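You operate a simulated robot arm through the tools that you are given. There is no shell and no other tool.

Carry out the task below with a simulated two-armed robot. There is one attempt and no reset: what you move stays moved.

TASK
The iron was left on: shut it down and unplug it.
Fine: dial off, steam to DRY, socket off before the plug comes out, plug under the socket.

Only the result counts: the job must be done as asked and must still hold three seconds after the hand-in. Knocking over, shifting, dropping, spilling or breaking anything else fails it.

THE ROBOT
Two 7-joint arms with two-finger grippers on one trunk that stands fixed in place. Base frame: the origin is at the foot of the trunk, x ahead of it, y to its left, z up. Units: m, rad, N and s.
The left shoulder is at [0.025, 0.217, 1.28], the right one opposite. With the tool pointing down near the work surface each hand reaches from about 0.1 to 0.74 m from the base axis, measured 20 degrees to its own side. Payload 2.2 kg a hand.
The TCP of each hand is the grasp point between the finger pads, 0.019 m short of the fingertips. In the tool frame z runs along the fingers and y along their closing line. The gripper opens to 0.116 m; its body begins 0.07 m behind the TCP.
Orientation is that of the tool frame in the base frame, as [roll, pitch, yaw] about the fixed x, y, z axes, in that order (R = Rz(yaw) Ry(pitch) Rx(roll)). With the fingers straight down and closing along the base's y, the tool's x points along the base's -x, its y along +y and its z along -z.

THE INTERFACE
- The arms move only by the tool apply_moves. It takes "left_increments", "right_increments" or both (then of equal length, played together; a hand with none holds still); each is a list of rows, each a list of 3 entries, a list of its own where there are three numbers: the shift along the base's x, y, z in m, then the turn, a rotation vector about the base's x, y, z in rad, then the finger opening in m, from 0 to 0.116. In form: [[[dx, dy, dz], [rx, ry, rz], fingers], ...]. A call has 1 to 20 rows; each row shifts and turns the commanded pose from where the row before left it. Rows are played at 5 a second. More than 0.05 m and 0.15 rad between two rows, or a gripper value outside its range, and nothing of the call is played. Where a pose cannot be reached the arm comes as near as it can. A force on the tool above 40 N (or 10 N above the force at the start of the call, whichever is more), or a blocked arm, ends the call early, and 0.2 s more pass. The fingers move at their own pace (about 0.2035 m/s each) and stop on an object; they squeeze with about 31 N. The grip force told is the motor's: it shows also when the fingers shut on nothing. Time passes only in rows, and 0.2 s behind the last, so rows that do not move let the fingers close. The reply holds the time, the measured pose of the TCP, the force on the tool along the base axes, the opening and the grip force, in the units named above and with some noise, with the torque about the TCP (base axes, N m) and any sound that the robot's microphone picked up.
- Cameras (640 x 400 px; columns grow to the right, rows downward): "scene" is now at [0.1239, 0.0284, 1.4623]; the picture's right is [0.36, -0.93, 0.00], its down [-0.48, -0.18, -0.86] and it looks along [0.80, 0.31, -0.51] (base axes); focal length 240 px, centre (320, 200). "left" rides on the left gripper at [0.069, 0.015, -0.097] in its tool frame; the picture's right is [-0.21, 0.98, 0.00], its down [-0.76, -0.17, -0.63] and it looks along [-0.62, -0.14, 0.78] (tool axes); focal length 251 px, centre (320, 200). "right" rides on the right gripper at [0.069, -0.015, -0.096] in its tool frame; the picture's right is [0.21, 0.98, 0.00], its down [-0.76, 0.17, -0.63] and it looks along [-0.62, 0.14, 0.77] (tool axes); focal length 251 px, centre (320, 200). There is no depth. A picture from a camera that has moved, and an enlarged one, comes with that camera's place and axes in the base frame and with its lens. The place of the scene camera against the robot may be out by one fixed shift of up to 0.012 m in any direction.
- snapshot(camera): a new picture of that camera. It takes no simulated time.
- slide_trunk(by): moves the trunk up (or, below 0, down) by that many m; the arms and the scene camera ride with it, the base frame stays. It gives what a move gives, with no picture.
- aim_head(pan, tilt): turns the head with the scene camera to pan (to the left, within 1.396 rad either way) and tilt (down, from -0.506 to 1.204), counted from straight ahead of the robot. It gives what a move gives.
- enlarge(camera, box): a new picture of the part [left, top, right, bottom] of that camera's present view, enlarged. It takes no simulated time.
- sign_off(): hands the job in; it is judged then, once.

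Nothing tells you positions but the pictures and the camera data. Unless the task says otherwise, let go and move clear before handing in.

The tools are called by a JSON object that holds its "op" and its "data". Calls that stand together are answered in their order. apply_moves: Moves the arms, as the interface text tells. Its arguments: {"type":"object","properties":{"left_increments":{"type":"array","items":{"type":"array"}},"right_increments":{"type":"array","items":{"type":"array"}}},"required":[]} The other tools are called the same way: slide_trunk (by) moves the trunk up or down; aim_head (pan, tilt) turns the head that bears the scene camera; snapshot (camera) takes a picture; enlarge (camera, box) takes an enlarged picture of a part of a camera's view; sign_off () hands the job in.

At the start:

```text
time: 0.0
left_eef_pos: [0.4476, 0.4802, 1.3094]
left_tcp_rot: [-3.138, 0.0, -3.141]
left_wrist_force: [0.5, 0.2, 0.0]
left_torque: [0.01, 0.0, -0.04]
left_opening: 0.1162
left_gripper_force: 0.0
right_eef_pos: [0.3283, -0.0101, 1.3413]
right_tcp_rot: [-3.139, -0.003, 3.141]
right_wrist_force: [0.8, -1.2, -1.0]
right_torque: [0.01, 0.01, -0.02]
right_opening: 0.1161
right_gripper_force: 0.0
trunk travel left (down, up): [-0.425, 0.065]
head pan, tilt (commanded): [0.367, 0.532]
```

scene: 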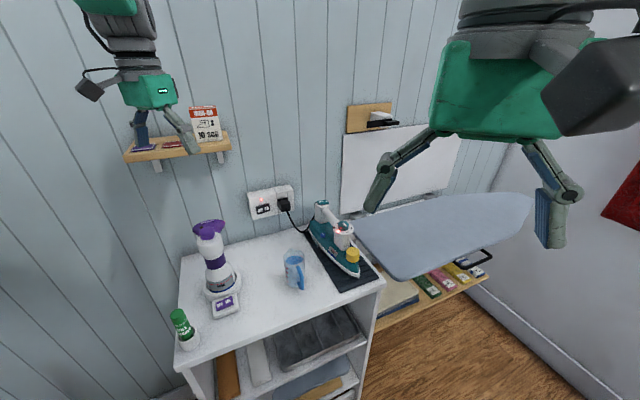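
right: 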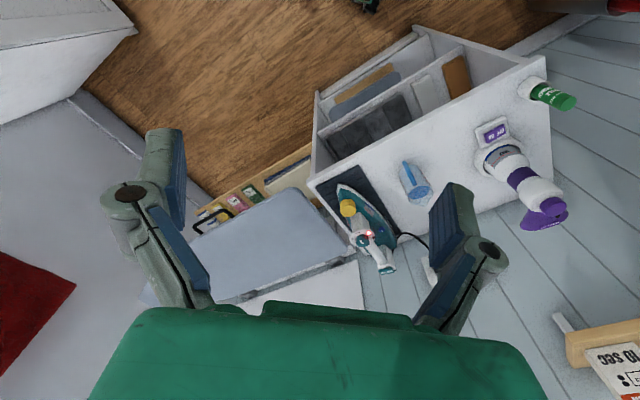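
left: 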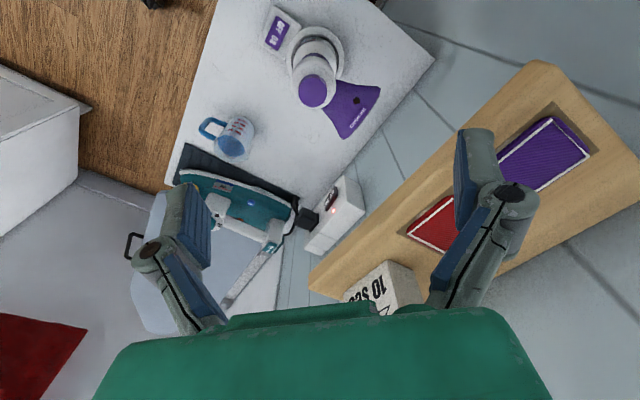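

I see a white cabinet with an iron on a dark mat, a jug, a blender-like thing, a bottle, and a double socket on the wall with a black plug. First I look closer at the iron and the socket before moving anything.

{"op": "enlarge", "data": {"camera": "scene", "box": [230, 170, 390, 300]}}

{"op": "enlarge", "data": {"camera": "scene", "box": [240, 175, 310, 225]}}

{"op": "enlarge", "data": {"camera": "left", "box": [160, 100, 380, 300]}}

{"op": "enlarge", "data": {"camera": "right", "box": [310, 120, 470, 290]}}

```text
3.08 times, centred on (310, 235) of scene
camera zoom: at [0.1239, 0.0284, 1.4623], right [0.36, -0.93, 0.0], down [-0.48, -0.18, -0.86], along [0.8, 0.31, -0.51], focal length 737 px, centre (351, 92)
```

zoom: 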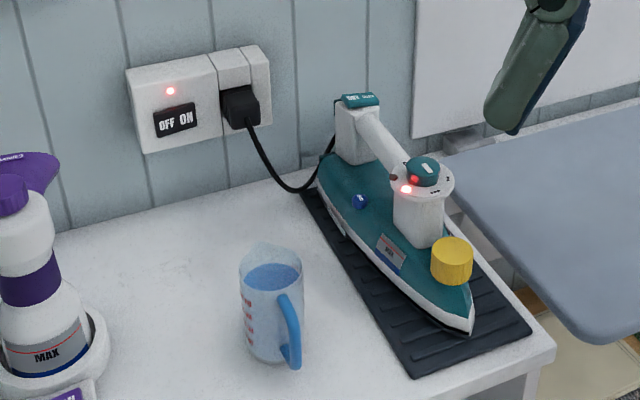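

```text
8.00 times, centred on (275, 200) of scene
camera zoom: at [0.1239, 0.0284, 1.4623], right [0.36, -0.93, 0.0], down [-0.48, -0.18, -0.86], along [0.8, 0.31, -0.51], focal length 1916 px, centre (680, 200)
```

zoom: 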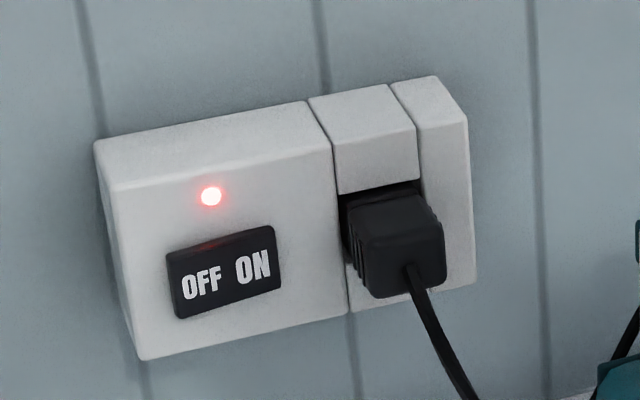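

```text
2.00 times, centred on (270, 200) of left
camera zoom: at [0.3786, 0.4954, 1.4059], right [0.21, 0.98, 0.0], down [0.76, -0.17, 0.63], along [0.62, -0.14, -0.77], focal length 503 px, centre (420, 200)
```

zoom: 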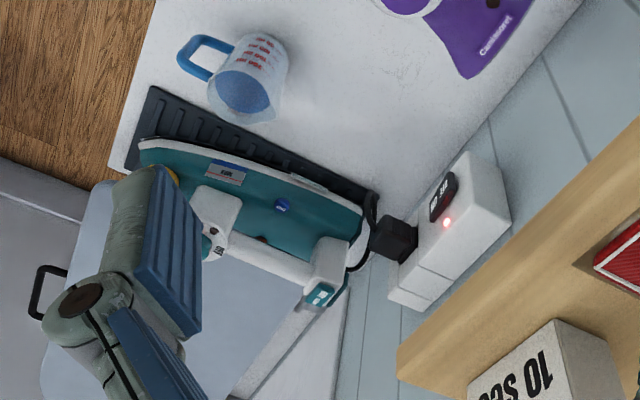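

```text
2.35 times, centred on (390, 205) of right
camera zoom: at [0.2601, -0.026, 1.4381], right [-0.21, 0.98, 0.0], down [0.76, 0.17, 0.63], along [0.62, 0.13, -0.78], focal length 592 px, centre (155, 188)
```

zoom: 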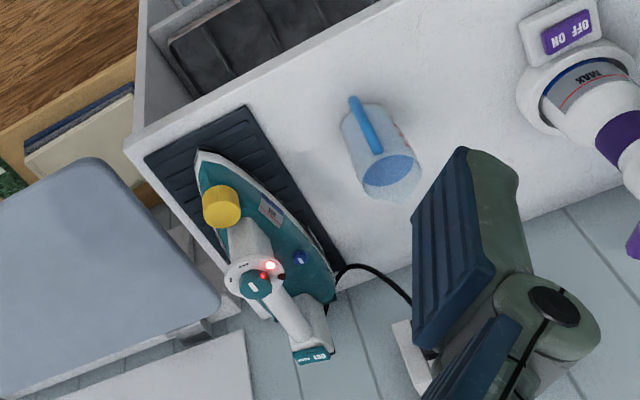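

The iron has several controls: a teal dial at the front of the handle, a labelled teal part at the back, a yellow knob and a blue button. I look closer at each one to tell which is which.

{"op": "enlarge", "data": {"camera": "scene", "box": [310, 195, 374, 235]}}

{"op": "enlarge", "data": {"camera": "scene", "box": [310, 235, 374, 285]}}

{"op": "enlarge", "data": {"camera": "right", "box": [335, 190, 415, 280]}}

{"op": "enlarge", "data": {"camera": "left", "box": [200, 180, 300, 260]}}

{"op": "enlarge", "data": {"camera": "left", "box": [290, 170, 370, 260]}}

```text
10.00 times, centred on (342, 215) of scene
camera zoom: at [0.1239, 0.0284, 1.4623], right [0.36, -0.93, 0.0], down [-0.48, -0.18, -0.86], along [0.8, 0.31, -0.51], focal length 2395 px, centre (100, 50)
```

zoom: 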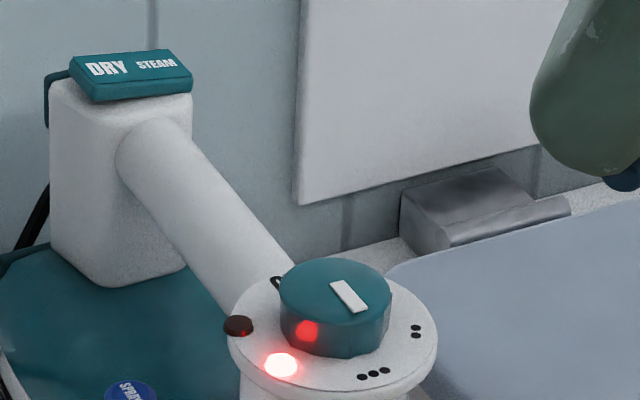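

```text
8.00 times, centred on (342, 260) of scene
camera zoom: at [0.1239, 0.0284, 1.4623], right [0.36, -0.93, 0.0], down [-0.48, -0.18, -0.86], along [0.8, 0.31, -0.51], focal length 1916 px, centre (144, -280)
```

zoom: 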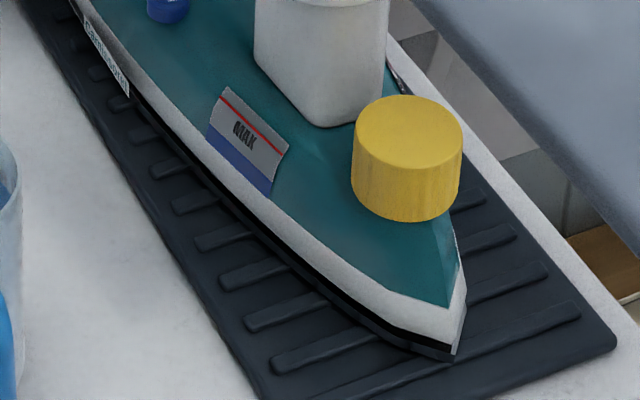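

```text
4.44 times, centred on (375, 235) of right
camera zoom: at [0.2601, -0.026, 1.4381], right [-0.21, 0.98, 0.0], down [0.76, 0.17, 0.63], along [0.62, 0.13, -0.78], focal length 1118 px, centre (76, 44)
```

zoom: 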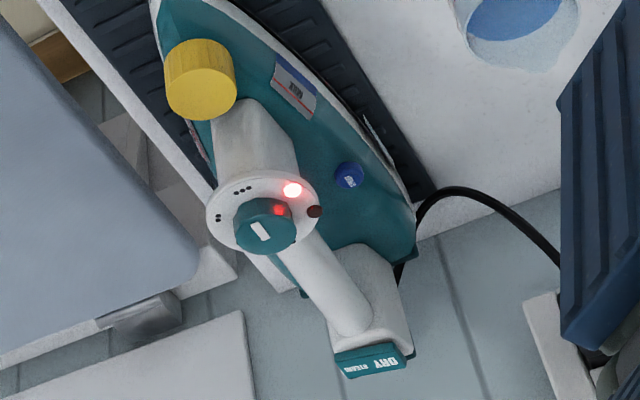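

```text
5.00 times, centred on (250, 220) of left
camera zoom: at [0.3786, 0.4954, 1.4059], right [0.21, 0.98, 0.0], down [0.76, -0.17, 0.63], along [0.62, -0.14, -0.77], focal length 1257 px, centre (670, 100)
```

zoom: 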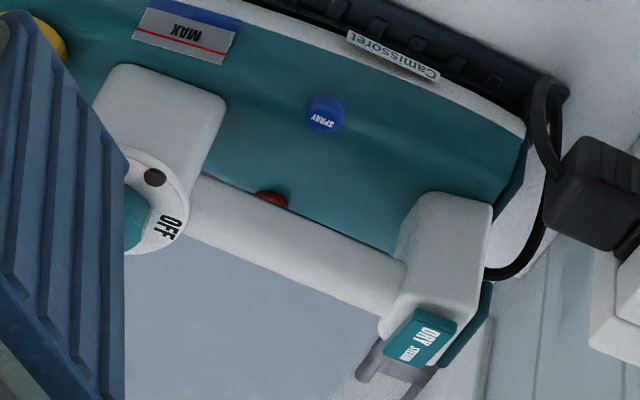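

```text
4.44 times, centred on (330, 215) of left
camera zoom: at [0.3786, 0.4954, 1.4059], right [0.21, 0.98, 0.0], down [0.76, -0.17, 0.63], along [0.62, -0.14, -0.77], focal length 1118 px, centre (276, 133)
```

zoom: 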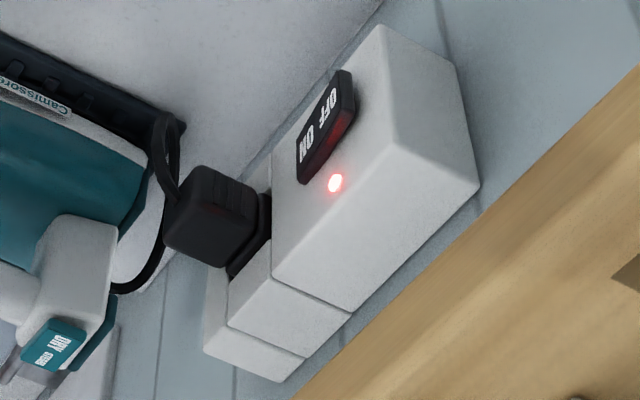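

I triangulated the dial at about (0.68, 0.17, 1.04), the steam rocker at about (0.81, 0.28, 1.01) and the socket lamp at about (0.69, 0.45, 1.06); the wall runs at about 45°. I move both hands well clear, over open space, so the left camera can see the socket and iron from the front.

{"op": "apply_moves", "data": {"left_increments": [[[-0.005, -0.045, 0], [0, 0, 0.13], 0.08], [[-0.005, -0.045, 0], [0, 0, 0.13], 0.08], [[-0.005, -0.045, 0], [0, 0, 0.13], 0.08], [[-0.005, -0.045, 0], [0, 0, 0.13], 0.08], [[-0.005, -0.045, 0], [0, 0, 0.13], 0.08], [[-0.005, -0.045, 0], [0, 0, 0.13], 0.08], [[0, 0, -0.025], [0.0884, -0.0884, 0], 0.08], [[0, 0, -0.025], [0.0884, -0.0884, 0], 0.08], [[0, 0, -0.025], [0.0884, -0.0884, 0], 0.08], [[0, 0, -0.025], [0.0884, -0.0884, 0], 0.08], [[0, 0, -0.025], [0.0884, -0.0884, 0], 0.08], [[0, 0, -0.025], [0.0884, -0.0884, 0], 0.08]], "right_increments": [[[-0.005, -0.04, 0], [0, 0, 0], 0.08], [[-0.005, -0.04, 0], [0, 0, 0], 0.08], [[-0.005, -0.04, 0], [0, 0, 0], 0.08], [[-0.005, -0.04, 0], [0, 0, 0], 0.08], [[-0.005, -0.04, 0], [0, 0, 0], 0.08], [[-0.005, -0.04, 0], [0, 0, 0], 0.08], [[0, 0, 0], [0, 0, 0], 0.08], [[0, 0, 0], [0, 0, 0], 0.08], [[0, 0, 0], [0, 0, 0], 0.08], [[0, 0, 0], [0, 0, 0], 0.08], [[0, 0, 0], [0, 0, 0], 0.08], [[0, 0, 0], [0, 0, 0], 0.08]]}}

```text
time: 2.6
left_eef_pos: [0.4502, 0.2103, 1.1582]
left_tcp_rot: [-3.109, 0.742, -2.332]
left_wrist_force: [0.7, 0.6, 0.1]
left_torque: [-0.02, 0.04, 0.0]
left_opening: 0.0802
left_gripper_force: 0.1
left hand out of reach, approached as far as the arm can: row 6, 7, 8
right_eef_pos: [0.2961, -0.2533, 1.3401]
right_tcp_rot: [3.14, 0.001, -3.141]
right_wrist_force: [0.1, -0.6, 0.8]
right_torque: [0.02, 0.0, 0.04]
right_opening: 0.08
right_gripper_force: 0.0
trunk travel left (down, up): [-0.425, 0.065]
head pan, tilt (commanded): [0.367, 0.532]
```

Both hands moved away; the left arm briefly ran near its joint limits but got to its pose. Now I look at what the cameras show from there.

{"op": "snapshot", "data": {"camera": "left"}}

{"op": "snapshot", "data": {"camera": "scene"}}

```text
taken
camera left: at [0.3574, 0.1393, 1.1827], right [-0.58, 0.8, 0.12], down [0.19, -0.01, 0.98], along [0.79, 0.59, -0.15], focal length 251 px, centre (320, 200)
```

left: 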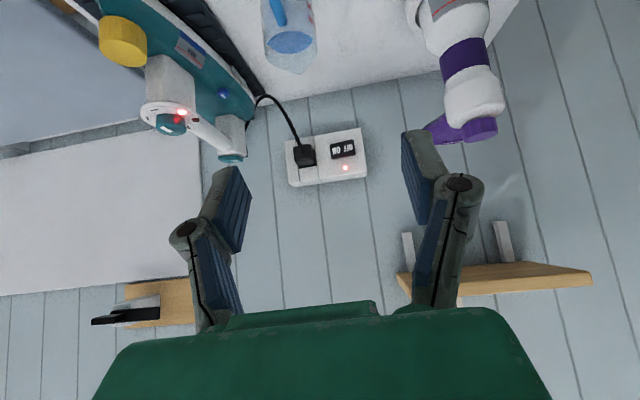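

```text
taken
camera scene: at [0.1277, -0.0074, 1.4556], right [0.08, -1.0, -0.01], down [-0.57, -0.04, -0.82], along [0.82, 0.07, -0.57], focal length 240 px, centre (320, 200)
```

scene: 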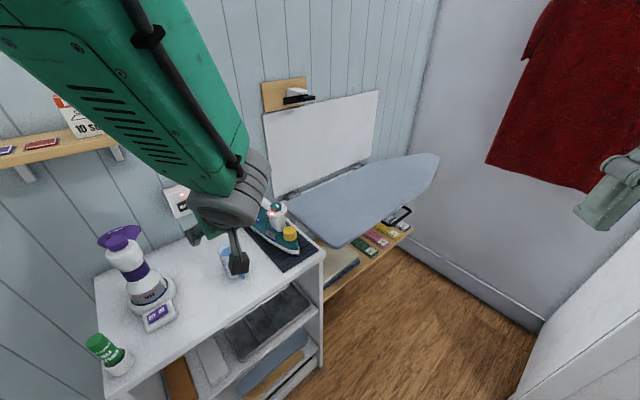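

From here the left camera (upside down) sees the socket nearly face-on. The scene camera seems to have been pushed round by my left arm, which I'll deal with next; first I enlarge the views.

{"op": "enlarge", "data": {"camera": "left", "box": [270, 115, 380, 195]}}

{"op": "enlarge", "data": {"camera": "left", "box": [130, 70, 260, 170]}}

```text
5.00 times, centred on (325, 155) of left
camera zoom: at [0.3574, 0.1393, 1.1827], right [-0.58, 0.8, 0.12], down [0.19, -0.01, 0.98], along [0.79, 0.59, -0.15], focal length 1257 px, centre (295, 425)
```

zoom: 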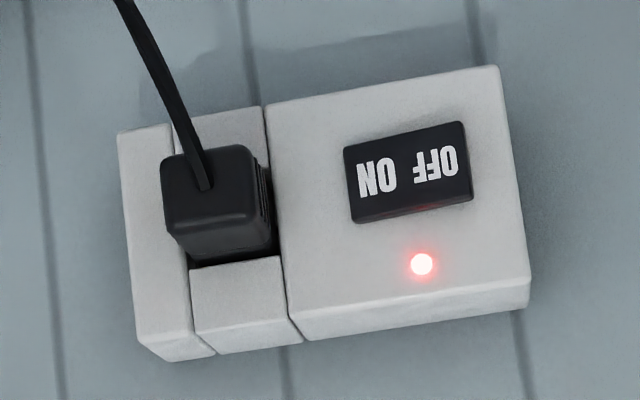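

```text
4.00 times, centred on (195, 120) of left
camera zoom: at [0.3574, 0.1393, 1.1827], right [-0.58, 0.8, 0.12], down [0.19, -0.01, 0.98], along [0.79, 0.59, -0.15], focal length 1006 px, centre (820, 520)
```

zoom: 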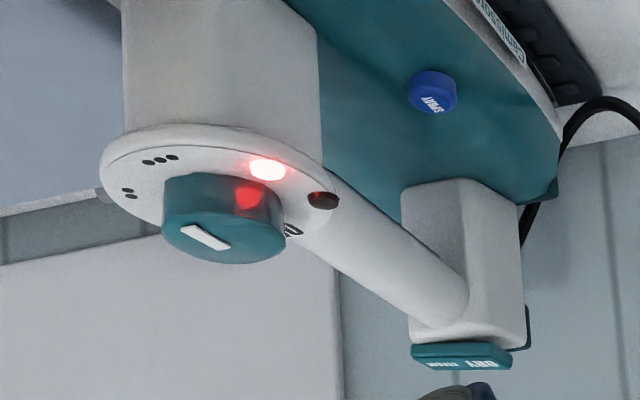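

Wrist-camera triangulation puts the socket lamp at (0.685, 0.453, 1.059), with OFF on the left half of the socket switch and the wall facing direction about (-0.73, -0.68). Next I bring the left hand forward and upright above and in front of the dial (about 10 cm clear) to read it from above.

{"op": "apply_moves", "data": {"left_increments": [[[0.02, -0.004, 0.008], [-0.0884, 0.0884, 0], 0.08], [[0.02, -0.004, 0.008], [-0.0884, 0.0884, 0], 0.08], [[0.02, -0.004, 0.008], [-0.0884, 0.0884, 0], 0.08], [[0.02, -0.004, 0.008], [-0.0884, 0.0884, 0], 0.08], [[0.02, -0.004, 0.008], [-0.0884, 0.0884, 0], 0.08], [[0.02, -0.004, 0.008], [-0.0884, 0.0884, 0], 0.08]]}}

{"op": "snapshot", "data": {"camera": "left"}}

{"op": "snapshot", "data": {"camera": "scene"}}

{"op": "snapshot", "data": {"camera": "right"}}

```text
time: 4.0
left_eef_pos: [0.5693, 0.1906, 1.1963]
left_tcp_rot: [3.139, -0.003, -2.36]
left_wrist_force: [0.0, 0.5, -0.7]
left_torque: [-0.01, 0.03, 0.0]
left_opening: 0.0802
left_gripper_force: 0.2
right_eef_pos: [0.2967, -0.2509, 1.3413]
right_tcp_rot: [-3.141, 0.0, 3.14]
right_wrist_force: [0.2, 0.1, -0.2]
right_torque: [-0.01, -0.03, 0.02]
right_opening: 0.0798
right_gripper_force: 0.1
trunk travel left (down, up): [-0.425, 0.065]
head pan, tilt (commanded): [0.367, 0.532]
```

```text
taken
camera left: at [0.5097, 0.1529, 1.2928], right [-0.53, 0.85, 0.0], down [0.66, 0.41, 0.63], along [0.53, 0.34, -0.78], focal length 251 px, centre (320, 200)
```

left: 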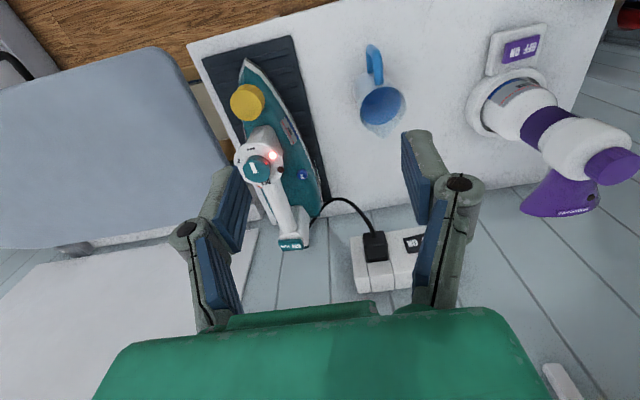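

```text
taken
camera scene: at [0.126, 0.0271, 1.4621], right [0.36, -0.93, 0.0], down [-0.48, -0.18, -0.86], along [0.8, 0.31, -0.51], focal length 240 px, centre (320, 200)
```

scene: 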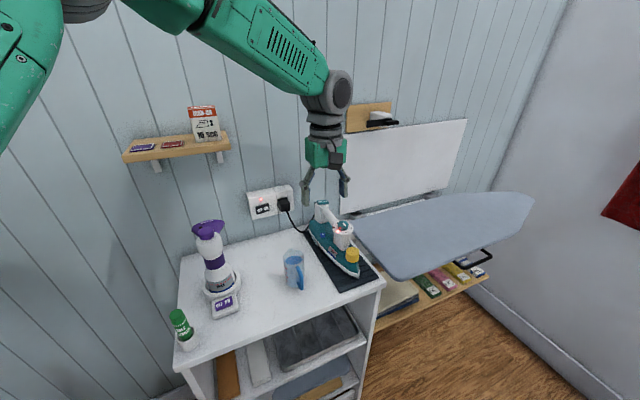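

```text
taken
camera right: at [0.2284, -0.2665, 1.4379], right [-0.21, 0.98, 0.0], down [0.76, 0.17, 0.63], along [0.62, 0.14, -0.77], focal length 251 px, centre (320, 200)
```

right: 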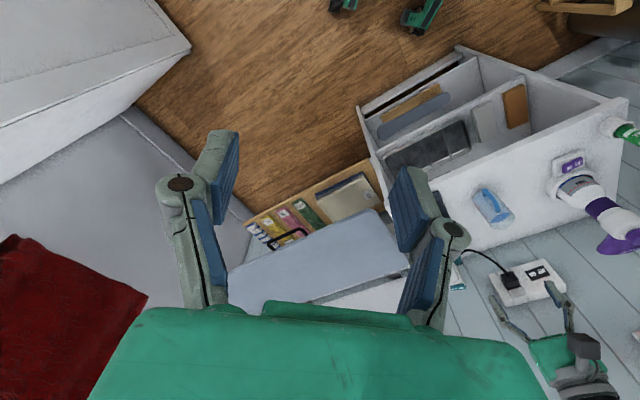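

The head swung back and the views are clear again. I enlarge the iron's dial, rocker and the socket from this top view.

{"op": "enlarge", "data": {"camera": "left", "box": [225, 130, 325, 260]}}

{"op": "enlarge", "data": {"camera": "left", "box": [230, 138, 294, 188]}}

{"op": "enlarge", "data": {"camera": "left", "box": [340, 200, 430, 300]}}

{"op": "enlarge", "data": {"camera": "scene", "box": [240, 175, 310, 225]}}

```text
3.08 times, centred on (275, 195) of left
camera zoom: at [0.5097, 0.1529, 1.2928], right [-0.53, 0.85, 0.0], down [0.66, 0.41, 0.63], along [0.53, 0.34, -0.78], focal length 774 px, centre (458, 215)
```

zoom: 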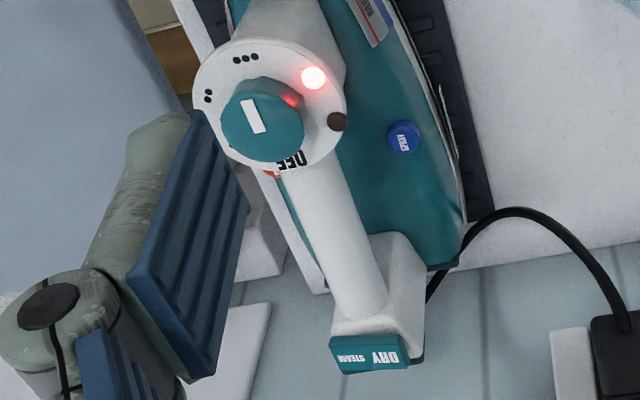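

```text
8.00 times, centred on (262, 163) of left
camera zoom: at [0.5097, 0.1529, 1.2928], right [-0.53, 0.85, 0.0], down [0.66, 0.41, 0.63], along [0.53, 0.34, -0.78], focal length 2012 px, centre (784, 496)
```

zoom: 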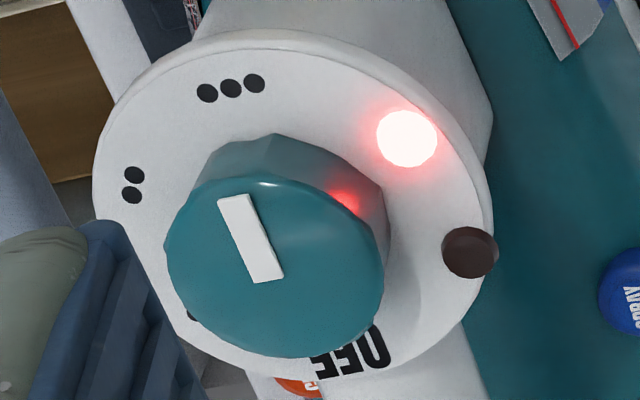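

```text
4.00 times, centred on (385, 250) of left
camera zoom: at [0.5097, 0.1529, 1.2928], right [-0.53, 0.85, 0.0], down [0.66, 0.41, 0.63], along [0.53, 0.34, -0.78], focal length 1006 px, centre (60, 0)
```

zoom: 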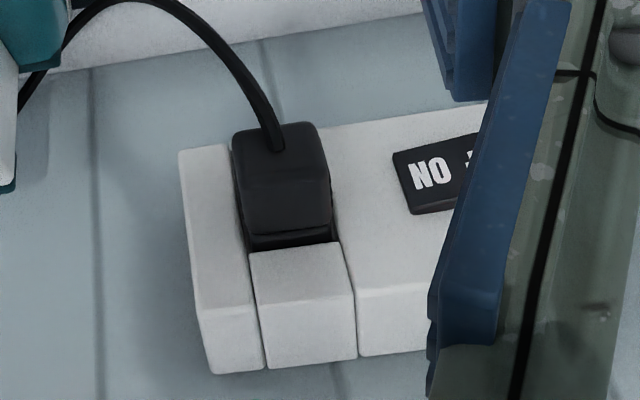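

```text
8.00 times, centred on (275, 200) of scene
camera zoom: at [0.126, 0.0271, 1.4621], right [0.36, -0.93, 0.0], down [-0.48, -0.18, -0.86], along [0.8, 0.31, -0.51], focal length 1916 px, centre (680, 200)
```

zoom: 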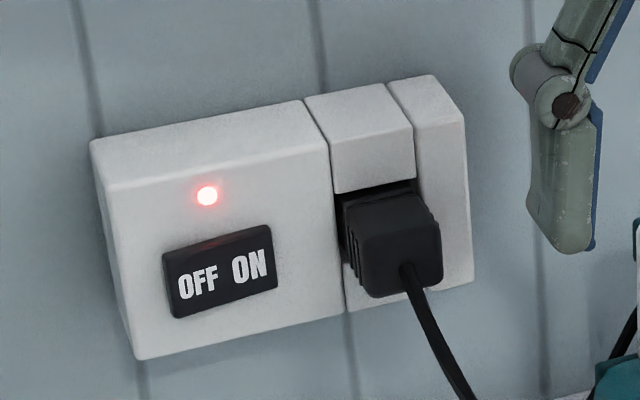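

The dial points at ••• with marks running •••, ••, •, OFF counter-clockwise seen from above, so it needs about +180° about z. I place the knob top at (0.696, 0.177, 1.024), radius about 17 mm, and bring the left hand about 9 cm above it to centre by camera.

{"op": "apply_moves", "data": {"left_increments": [[[0.021, -0.0023, -0.012], [0, 0, -0.107], 0.08], [[0.021, -0.0023, -0.012], [0, 0, -0.107], 0.08], [[0.021, -0.0023, -0.012], [0, 0, -0.107], 0.08], [[0.021, -0.0023, -0.012], [0, 0, -0.107], 0.08], [[0.021, -0.0023, -0.012], [0, 0, -0.107], 0.08], [[0.021, -0.0023, -0.012], [0, 0, -0.107], 0.08], [[0, 0, 0], [0, 0, 0], 0.08]]}}

{"op": "snapshot", "data": {"camera": "left"}}

{"op": "enlarge", "data": {"camera": "left", "box": [240, 80, 400, 180]}}

```text
time: 5.6
left_eef_pos: [0.6939, 0.1742, 1.125]
left_tcp_rot: [3.14, 0.003, -3.005]
left_wrist_force: [-0.4, -0.3, 0.1]
left_torque: [0.01, -0.02, -0.04]
left_opening: 0.0802
left_gripper_force: 0.1
right_eef_pos: [0.2941, -0.2519, 1.3413]
right_tcp_rot: [3.141, 0.002, 3.141]
right_wrist_force: [0.6, 0.2, 0.5]
right_torque: [0.04, -0.02, -0.01]
right_opening: 0.0802
right_gripper_force: 0.0
trunk travel left (down, up): [-0.425, 0.065]
head pan, tilt (commanded): [0.367, 0.532]
```

```text
taken
camera left: at [0.6232, 0.1801, 1.2223], right [0.08, 1.0, 0.0], down [0.77, -0.06, 0.63], along [0.63, -0.05, -0.77], focal length 251 px, centre (320, 200)
```

left: 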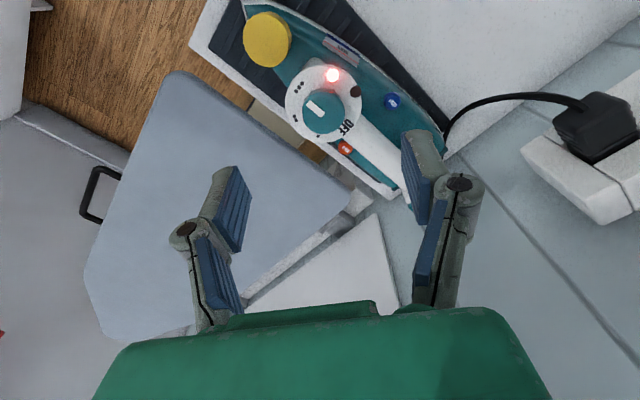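

```text
4.00 times, centred on (320, 130) of left
camera zoom: at [0.6232, 0.1801, 1.2223], right [0.08, 1.0, 0.0], down [0.77, -0.06, 0.63], along [0.63, -0.05, -0.77], focal length 1006 px, centre (320, 480)
```

zoom: 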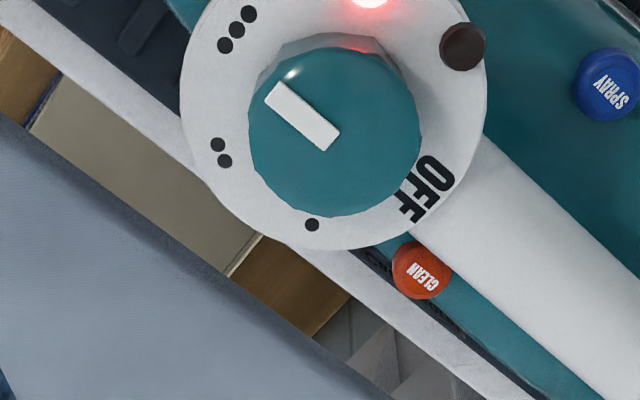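

The view from above is clear: the pointer sits exactly at •••, OFF is about 176° counter-clockwise, and the knob centre is 1-3 mm off my tool axis. I correct that offset and wind the wrist back in the air, to see how much turning range I have before gripping.

{"op": "apply_moves", "data": {"left_increments": [[[0.0013, 0.0026, 0], [0, 0, -0.15], 0.08], [[0, 0, 0], [0, 0, -0.15], 0.08], [[0, 0, 0], [0, 0, -0.15], 0.08], [[0, 0, 0], [0, 0, -0.15], 0.08], [[0, 0, 0], [0, 0, 0], 0.08]]}}

{"op": "enlarge", "data": {"camera": "left", "box": [240, 80, 400, 180]}}

{"op": "snapshot", "data": {"camera": "scene"}}

```text
time: 6.8
left_eef_pos: [0.6951, 0.1771, 1.1257]
left_tcp_rot: [-3.14, 0.002, 2.678]
left_wrist_force: [0.3, -0.6, 0.8]
left_torque: [-0.01, 0.01, 0.01]
left_opening: 0.0802
left_gripper_force: 0.0
right_eef_pos: [0.2943, -0.2524, 1.3409]
right_tcp_rot: [3.14, 0.001, 3.142]
right_wrist_force: [0.3, -0.3, -0.4]
right_torque: [-0.01, -0.01, 0.01]
right_opening: 0.0803
right_gripper_force: 0.1
trunk travel left (down, up): [-0.425, 0.065]
head pan, tilt (commanded): [0.367, 0.532]
```

```text
4.00 times, centred on (320, 130) of left
camera zoom: at [0.6404, 0.2215, 1.222], right [0.63, 0.78, 0.0], down [0.6, -0.49, 0.63], along [0.49, -0.4, -0.77], focal length 1006 px, centre (320, 480)
```

zoom: 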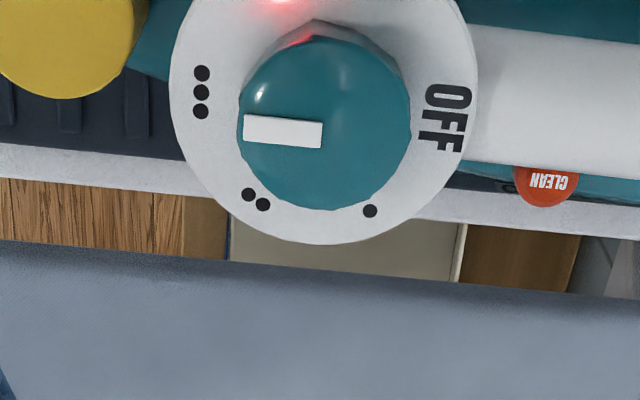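

```text
taken
camera scene: at [0.1249, 0.0241, 1.4624], right [0.36, -0.93, 0.0], down [-0.48, -0.18, -0.86], along [0.8, 0.31, -0.51], focal length 240 px, centre (320, 200)
```

scene: 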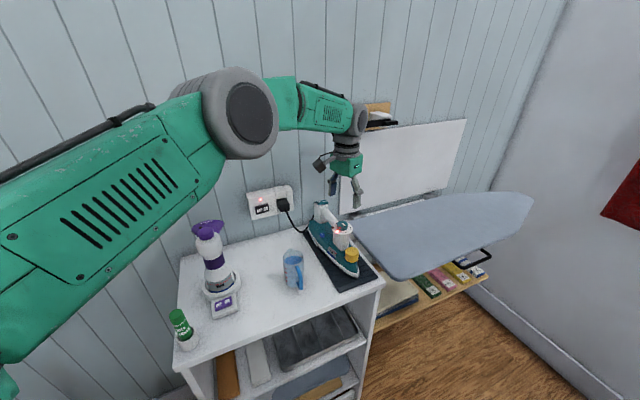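

The turning range is fine and the knob is centred to within about 1 mm; from here OFF is exactly 180° from the pointer. I go down around the knob with the fingers partly open, stopping with tips just above the plate.

{"op": "apply_moves", "data": {"left_increments": [[[0.0004, 0.0005, -0.0185], [0, 0, 0], 0.066], [[0, 0, -0.0185], [0, 0, 0], 0.062], [[0, 0, -0.0185], [0, 0, 0], 0.06], [[0, 0, -0.0185], [0, 0, 0], 0.06], [[0, 0, -0.0185], [0, 0, 0], 0.06], [[0, 0, 0], [0, 0, 0], 0.05], [[0, 0, 0], [0, 0, 0], 0.044], [[0, 0, 0], [0, 0, 0], 0.04]]}}

{"op": "snapshot", "data": {"camera": "left"}}

{"op": "enlarge", "data": {"camera": "scene", "box": [310, 180, 374, 240]}}

```text
time: 8.6
left_eef_pos: [0.6959, 0.1785, 1.0327]
left_tcp_rot: [3.138, 0.004, 2.679]
left_wrist_force: [0.9, -1.3, 5.4]
left_torque: [-0.05, 0.01, 0.01]
left_opening: 0.0397
left_gripper_force: 0.1
right_eef_pos: [0.2947, -0.2536, 1.3419]
right_tcp_rot: [3.139, 0.002, 3.141]
right_wrist_force: [-0.9, -0.4, 0.0]
right_torque: [0.03, -0.02, -0.01]
right_opening: 0.08
right_gripper_force: 0.0
trunk travel left (down, up): [-0.425, 0.065]
head pan, tilt (commanded): [0.367, 0.532]
```

```text
taken
camera left: at [0.6411, 0.2228, 1.1296], right [0.63, 0.78, 0.0], down [0.6, -0.49, 0.63], along [0.49, -0.4, -0.77], focal length 251 px, centre (320, 200)
```

left: 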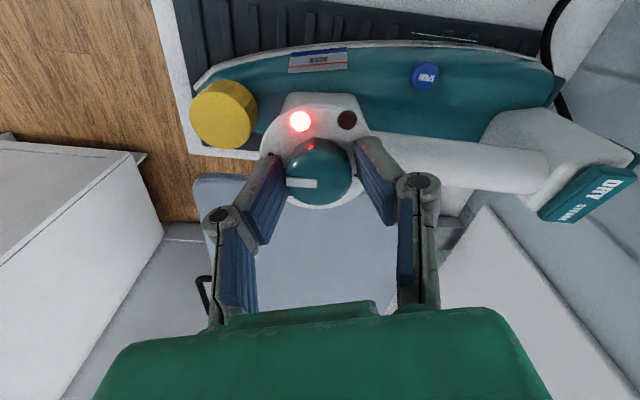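

```text
6.67 times, centred on (342, 210) of scene
camera zoom: at [0.1241, 0.0233, 1.4625], right [0.36, -0.93, 0.0], down [-0.48, -0.18, -0.86], along [0.8, 0.31, -0.51], focal length 1597 px, centre (173, 133)
```

zoom: 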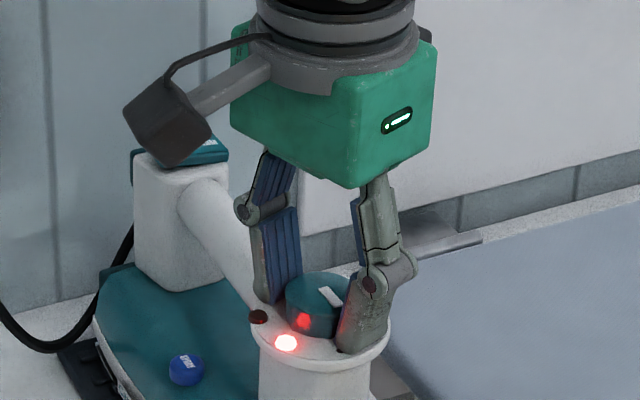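

The fingers straddle the knob well, but I feel about 5 N upward, so a tip is likely resting on the plate. I lift 4 mm and check that the force vanishes.

{"op": "apply_moves", "data": {"left_increments": [[[0, 0, 0.004], [0, 0, 0], 0.04], [[0, 0, 0], [0, 0, 0], 0.04]]}}

{"op": "enlarge", "data": {"camera": "left", "box": [240, 100, 400, 230]}}

{"op": "enlarge", "data": {"camera": "scene", "box": [326, 205, 358, 235]}}

```text
time: 9.2
left_eef_pos: [0.6952, 0.1789, 1.0367]
left_tcp_rot: [3.141, 0.001, 2.681]
left_wrist_force: [-0.2, 0.3, 0.3]
left_torque: [0.01, 0.0, -0.04]
left_opening: 0.0401
left_gripper_force: 0.0
right_eef_pos: [0.2958, -0.2534, 1.3402]
right_tcp_rot: [3.14, 0.001, 3.141]
right_wrist_force: [0.0, -0.1, -0.2]
right_torque: [-0.05, -0.02, -0.02]
right_opening: 0.0803
right_gripper_force: 0.1
trunk travel left (down, up): [-0.425, 0.065]
head pan, tilt (commanded): [0.367, 0.532]
```

```text
3.08 times, centred on (320, 165) of left
camera zoom: at [0.641, 0.2231, 1.1329], right [0.63, 0.78, 0.0], down [0.6, -0.49, 0.63], along [0.49, -0.4, -0.77], focal length 774 px, centre (320, 308)
```

zoom: 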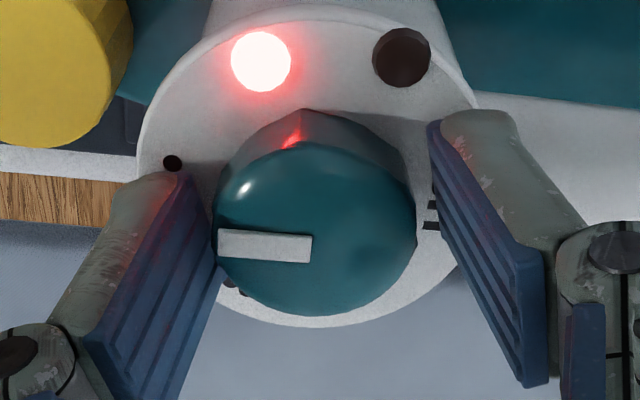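

```text
13.33 times, centred on (342, 220) of scene
camera zoom: at [0.1249, 0.0242, 1.4623], right [0.36, -0.93, 0.0], down [-0.48, -0.18, -0.86], along [0.8, 0.31, -0.51], focal length 3194 px, centre (27, -67)
```

zoom: 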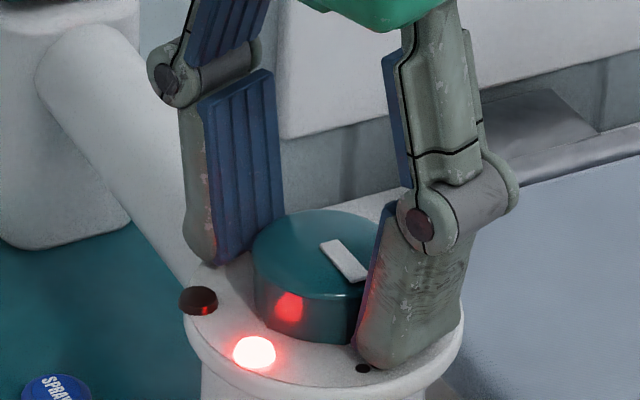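

The force is gone and the knob sits between the pads. I close in small steps and watch for one-sided contact.

{"op": "apply_moves", "data": {"left_increments": [[[0, 0, 0], [0, 0, 0], 0.038], [[0, 0, 0], [0, 0, 0], 0.036]]}}

{"op": "apply_moves", "data": {"left_increments": [[[0, 0, 0], [0, 0, 0], 0.035], [[0, 0, 0], [0, 0, 0], 0.034]]}}

```text
time: 9.8
left_eef_pos: [0.6969, 0.1787, 1.0369]
left_tcp_rot: [3.141, -0.001, 2.679]
left_wrist_force: [-0.3, -0.2, -0.5]
left_torque: [0.01, -0.04, 0.02]
left_opening: 0.0362
left_gripper_force: 0.7
right_eef_pos: [0.2958, -0.2521, 1.3408]
right_tcp_rot: [3.142, 0.001, -3.14]
right_wrist_force: [-0.1, 0.1, 0.1]
right_torque: [-0.01, -0.01, 0.0]
right_opening: 0.0805
right_gripper_force: 0.2
trunk travel left (down, up): [-0.425, 0.065]
head pan, tilt (commanded): [0.367, 0.532]
```

```text
time: 10.4
left_eef_pos: [0.6973, 0.1786, 1.0356]
left_tcp_rot: [3.141, 0.002, 2.679]
left_wrist_force: [-1.4, -1.1, -0.7]
left_torque: [0.0, -0.01, 0.03]
left_opening: 0.0354
left_gripper_force: 1.0
right_eef_pos: [0.2944, -0.2533, 1.3412]
right_tcp_rot: [3.141, 0.0, -3.141]
right_wrist_force: [-0.1, 0.0, -0.2]
right_torque: [0.0, -0.03, 0.02]
right_opening: 0.0798
right_gripper_force: 0.0
trunk travel left (down, up): [-0.425, 0.065]
head pan, tilt (commanded): [0.367, 0.532]
```

The fingers touched with only about 1.6 N of one-sided force, so centring is within a fraction of a millimetre. I shift 0.6 mm to balance it and close further.

{"op": "apply_moves", "data": {"left_increments": [[[-0.0003, -0.0006, 0], [0, 0, 0], 0.034], [[0, 0, 0], [0, 0, 0], 0.032], [[0, 0, 0], [0, 0, 0], 0.03]]}}

```text
time: 11.2
left_eef_pos: [0.6973, 0.1769, 1.0363]
left_tcp_rot: [3.141, -0.001, 2.679]
left_wrist_force: [-1.0, -2.3, 0.0]
left_torque: [-0.01, 0.11, 0.01]
left_opening: 0.0337
left_gripper_force: 30.3
right_eef_pos: [0.2963, -0.254, 1.3411]
right_tcp_rot: [3.139, 0.003, 3.141]
right_wrist_force: [-0.2, 0.6, -0.1]
right_torque: [0.0, 0.01, 0.01]
right_opening: 0.08
right_gripper_force: 0.1
trunk travel left (down, up): [-0.425, 0.065]
head pan, tilt (commanded): [0.367, 0.532]
```

Firmly gripped with hardly any side load. Now I turn counter-clockwise, starting with a small angle to check resistance.

{"op": "apply_moves", "data": {"left_increments": [[[0, 0, 0], [0, 0, 0.1], 0.03], [[0, 0, 0], [0, 0, 0.1], 0.03], [[0, 0, 0], [0, 0, 0.1], 0.03], [[0, 0, 0], [0, 0, 0.1], 0.03]]}}

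{"op": "enlarge", "data": {"camera": "left", "box": [240, 100, 400, 230]}}

```text
time: 12.2
left_eef_pos: [0.6971, 0.1777, 1.037]
left_tcp_rot: [3.138, -0.001, 3.08]
left_wrist_force: [-1.0, -2.0, 0.2]
left_torque: [-0.01, -0.02, 0.01]
left_opening: 0.0336
left_gripper_force: 31.2
right_eef_pos: [0.2957, -0.2533, 1.3403]
right_tcp_rot: [3.139, 0.002, 3.141]
right_wrist_force: [-0.8, 0.0, -0.2]
right_torque: [0.01, 0.02, -0.01]
right_opening: 0.0799
right_gripper_force: 0.0
trunk travel left (down, up): [-0.425, 0.065]
head pan, tilt (commanded): [0.367, 0.532]
```

```text
3.08 times, centred on (320, 165) of left
camera zoom: at [0.6281, 0.1966, 1.1331], right [0.27, 0.96, 0.0], down [0.74, -0.21, 0.63], along [0.61, -0.17, -0.77], focal length 774 px, centre (320, 308)
```

zoom: 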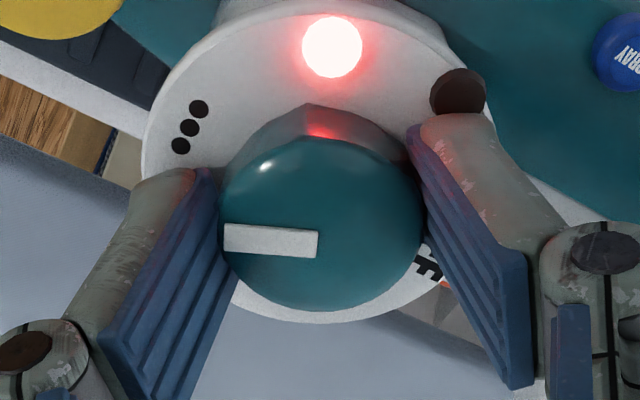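

The knob turns smoothly with my hand and almost no torque. One fingertip is nearing the small brown button on the plate, so I let go, raise 2 mm to clear it, and look before going on.

{"op": "apply_moves", "data": {"left_increments": [[[0, 0, 0], [0, 0, 0], 0.044], [[0, 0, 0.002], [0, 0, 0], 0.044], [[0, 0, 0], [0, 0, 0], 0.044]]}}

{"op": "enlarge", "data": {"camera": "left", "box": [240, 100, 400, 230]}}

{"op": "enlarge", "data": {"camera": "scene", "box": [326, 205, 358, 235]}}

```text
time: 13.0
left_eef_pos: [0.696, 0.1771, 1.039]
left_tcp_rot: [3.141, 0.001, 3.08]
left_wrist_force: [-0.1, 0.0, 1.2]
left_torque: [0.01, 0.01, -0.02]
left_opening: 0.0441
left_gripper_force: 0.0
right_eef_pos: [0.2949, -0.2535, 1.3405]
right_tcp_rot: [3.141, 0.001, 3.141]
right_wrist_force: [-0.2, 0.5, -0.2]
right_torque: [-0.01, 0.0, -0.02]
right_opening: 0.08
right_gripper_force: 0.2
trunk travel left (down, up): [-0.425, 0.065]
head pan, tilt (commanded): [0.367, 0.532]
```

```text
3.08 times, centred on (320, 165) of left
camera zoom: at [0.6279, 0.1971, 1.1356], right [0.27, 0.96, 0.0], down [0.74, -0.21, 0.63], along [0.61, -0.17, -0.77], focal length 774 px, centre (320, 308)
```

zoom: 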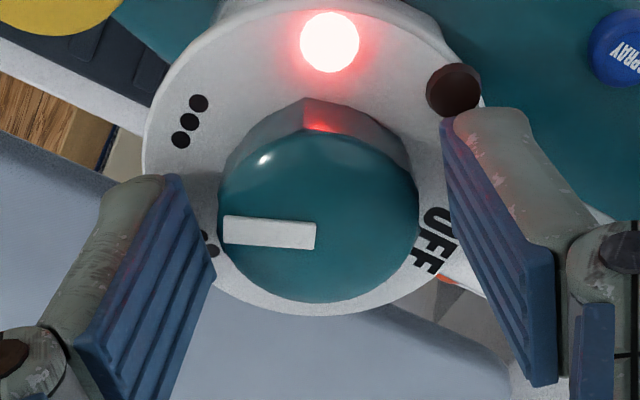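

```text
13.33 times, centred on (342, 220) of scene
camera zoom: at [0.125, 0.024, 1.4623], right [0.36, -0.93, 0.0], down [-0.48, -0.18, -0.86], along [0.8, 0.31, -0.51], focal length 3194 px, centre (27, -67)
```

zoom: 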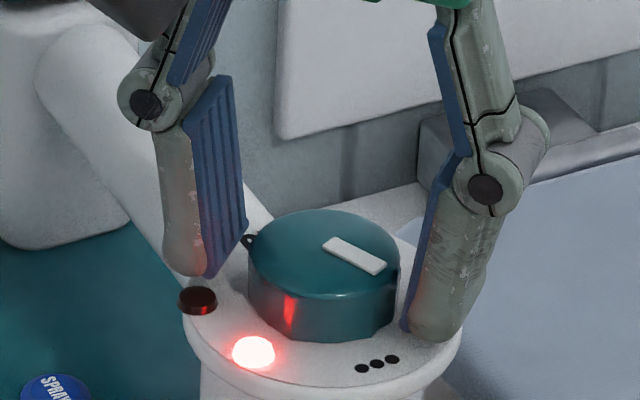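

The released knob holds its new position, and the fingertips now pass above the button. I re-grip at this height and keep turning in small steps, watching the force.

{"op": "apply_moves", "data": {"left_increments": [[[0, 0, 0], [0, 0, 0], 0.038], [[0, 0, 0], [0, 0, 0], 0.035], [[0, 0, 0], [0, 0, 0], 0.032], [[0, 0, 0], [0, 0, 0], 0.03], [[0, 0, 0], [0, 0, 0.08], 0.03], [[0, 0, 0], [0, 0, 0.08], 0.03]]}}

{"op": "apply_moves", "data": {"left_increments": [[[0, 0, 0], [0, 0, 0.08], 0.03], [[0, 0, 0], [0, 0, 0.08], 0.03], [[0, 0, 0], [0, 0, 0.08], 0.03]]}}

{"op": "enlarge", "data": {"camera": "left", "box": [240, 100, 400, 230]}}

{"op": "enlarge", "data": {"camera": "scene", "box": [326, 205, 358, 235]}}

```text
time: 14.4
left_eef_pos: [0.6965, 0.1773, 1.0387]
left_tcp_rot: [3.14, 0.003, -3.043]
left_wrist_force: [1.1, -1.0, 0.6]
left_torque: [0.0, 0.01, -0.01]
left_opening: 0.034
left_gripper_force: 30.9
right_eef_pos: [0.296, -0.2536, 1.3413]
right_tcp_rot: [3.14, 0.002, -3.141]
right_wrist_force: [-0.4, -0.2, -0.8]
right_torque: [0.03, -0.01, 0.02]
right_opening: 0.0802
right_gripper_force: 0.0
trunk travel left (down, up): [-0.425, 0.065]
head pan, tilt (commanded): [0.367, 0.532]
```

```text
time: 15.2
left_eef_pos: [0.6954, 0.1774, 1.0393]
left_tcp_rot: [3.14, 0.002, -2.805]
left_wrist_force: [1.4, -1.1, -0.4]
left_torque: [-0.12, 0.05, -0.01]
left_opening: 0.0336
left_gripper_force: 31.0
right_eef_pos: [0.2962, -0.2531, 1.3408]
right_tcp_rot: [3.14, 0.002, -3.141]
right_wrist_force: [0.4, 0.2, -1.1]
right_torque: [0.02, 0.01, 0.02]
right_opening: 0.0801
right_gripper_force: 0.0
trunk travel left (down, up): [-0.425, 0.065]
head pan, tilt (commanded): [0.367, 0.532]
```

```text
3.08 times, centred on (320, 165) of left
camera zoom: at [0.6258, 0.1684, 1.1353], right [-0.12, 0.99, 0.0], down [0.77, 0.09, 0.63], along [0.63, 0.08, -0.77], focal length 774 px, centre (320, 308)
```

zoom: 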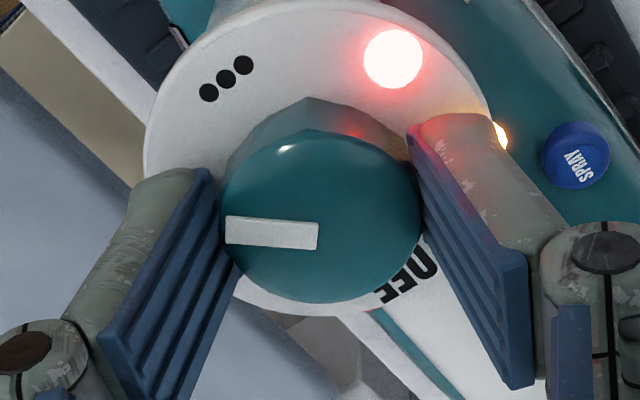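

```text
13.33 times, centred on (342, 220) of scene
camera zoom: at [0.1258, 0.0234, 1.4623], right [0.36, -0.93, 0.0], down [-0.48, -0.18, -0.86], along [0.8, 0.31, -0.51], focal length 3194 px, centre (27, -67)
```

zoom: 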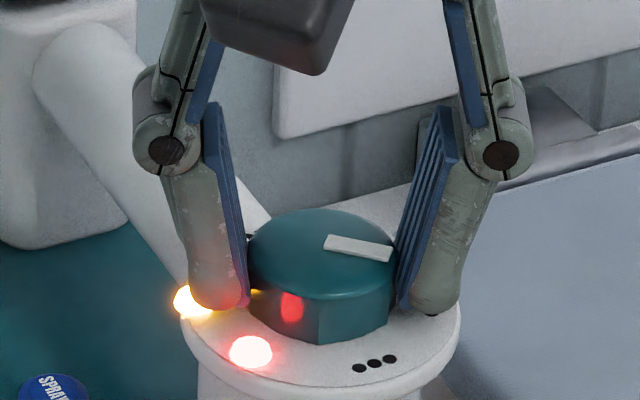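

The brown dot turns out to be an indicator lamp (now amber), and the fingers clear it. The knob keeps following; I carry on turning.

{"op": "apply_moves", "data": {"left_increments": [[[0, 0, 0], [0, 0, 0.1], 0.03], [[0, 0, 0], [0, 0, 0.1], 0.03], [[0, 0, 0], [0, 0, 0.1], 0.03], [[0, 0, 0], [0, 0, 0.1], 0.03], [[0, 0, 0], [0, 0, 0.1], 0.03], [[0, 0, 0], [0, 0, 0.1], 0.03]]}}

{"op": "enlarge", "data": {"camera": "left", "box": [240, 100, 400, 230]}}

{"op": "snapshot", "data": {"camera": "scene"}}

```text
time: 16.6
left_eef_pos: [0.6956, 0.1774, 1.0389]
left_tcp_rot: [3.14, 0.002, -2.203]
left_wrist_force: [1.6, -1.8, 1.4]
left_torque: [-0.29, 0.07, 0.01]
left_opening: 0.0338
left_gripper_force: 31.0
right_eef_pos: [0.2951, -0.2533, 1.3411]
right_tcp_rot: [3.139, 0.004, -3.14]
right_wrist_force: [-0.2, 0.5, -0.3]
right_torque: [-0.05, 0.01, 0.03]
right_opening: 0.0802
right_gripper_force: 0.1
trunk travel left (down, up): [-0.425, 0.065]
head pan, tilt (commanded): [0.367, 0.532]
```

```text
3.08 times, centred on (320, 165) of left
camera zoom: at [0.6432, 0.13, 1.1353], right [-0.66, 0.75, 0.0], down [0.58, 0.51, 0.63], along [0.47, 0.42, -0.77], focal length 774 px, centre (320, 308)
```

zoom: 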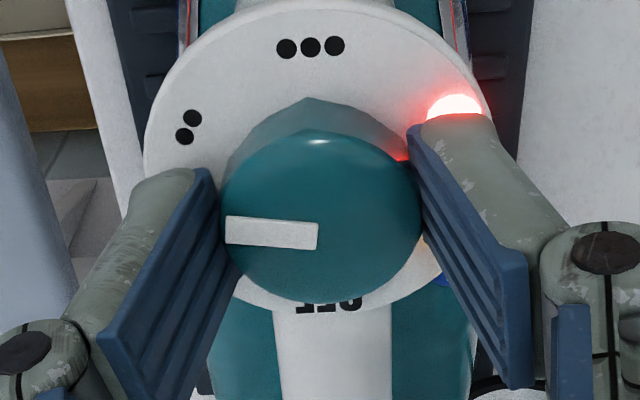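

```text
taken
camera scene: at [0.1256, 0.0232, 1.4623], right [0.36, -0.93, 0.0], down [-0.48, -0.18, -0.86], along [0.8, 0.31, -0.51], focal length 240 px, centre (320, 200)
```

scene: 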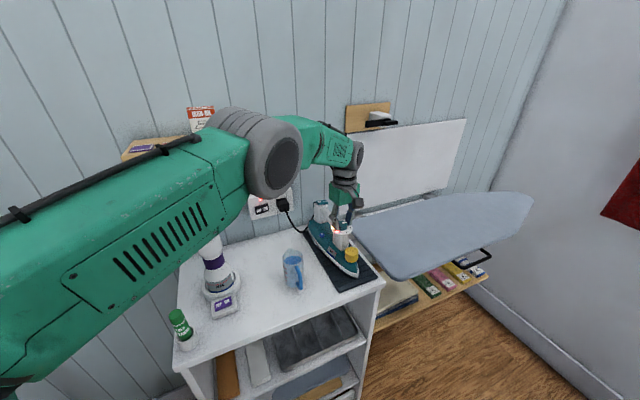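

Turned about 80° so far with light loads and no reach problem. I continue another 0.7 rad.

{"op": "apply_moves", "data": {"left_increments": [[[0, 0, 0], [0, 0, 0.1], 0.03], [[0, 0, 0], [0, 0, 0.1], 0.03], [[0, 0, 0], [0, 0, 0.1], 0.03], [[0, 0, 0], [0, 0, 0.1], 0.03], [[0, 0, 0], [0, 0, 0.1], 0.03]]}}

{"op": "enlarge", "data": {"camera": "left", "box": [240, 100, 400, 230]}}

{"op": "enlarge", "data": {"camera": "scene", "box": [290, 180, 390, 290]}}

```text
time: 17.8
left_eef_pos: [0.6969, 0.1783, 1.0391]
left_tcp_rot: [3.141, 0.003, -1.702]
left_wrist_force: [2.0, -2.5, 0.9]
left_torque: [-0.14, -0.05, 0.0]
left_opening: 0.0336
left_gripper_force: 31.0
right_eef_pos: [0.2949, -0.2542, 1.3418]
right_tcp_rot: [3.139, 0.0, -3.141]
right_wrist_force: [-0.2, -0.4, 0.1]
right_torque: [0.02, -0.03, 0.0]
right_opening: 0.0801
right_gripper_force: 0.2
trunk travel left (down, up): [-0.425, 0.065]
head pan, tilt (commanded): [0.367, 0.532]
```

```text
3.08 times, centred on (320, 165) of left
camera zoom: at [0.6724, 0.1103, 1.1352], right [-0.94, 0.34, 0.0], down [0.26, 0.73, 0.64], along [0.21, 0.6, -0.77], focal length 774 px, centre (320, 308)
```

zoom: 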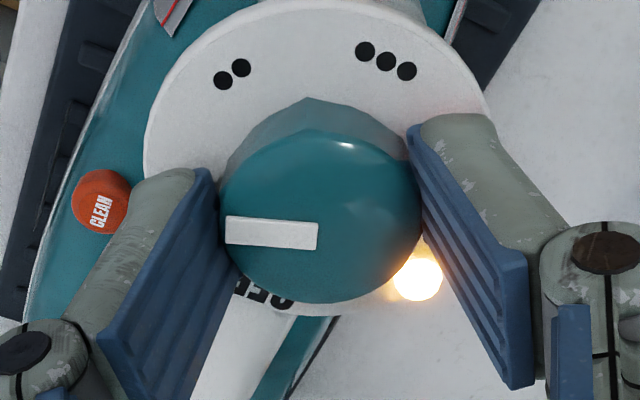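

```text
3.64 times, centred on (340, 235) of scene
camera zoom: at [0.1257, 0.0228, 1.4623], right [0.36, -0.93, 0.0], down [-0.48, -0.18, -0.86], along [0.8, 0.31, -0.51], focal length 871 px, centre (247, 73)
```

zoom: 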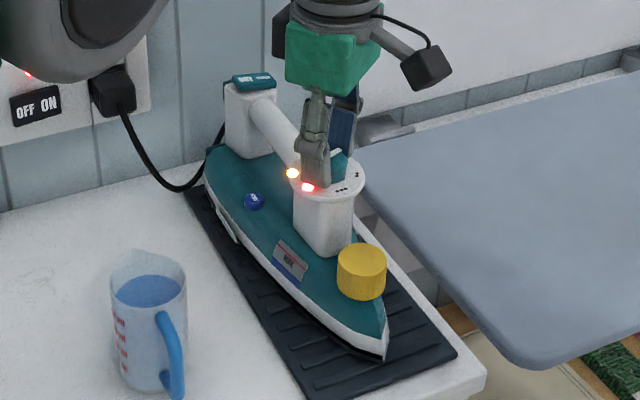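

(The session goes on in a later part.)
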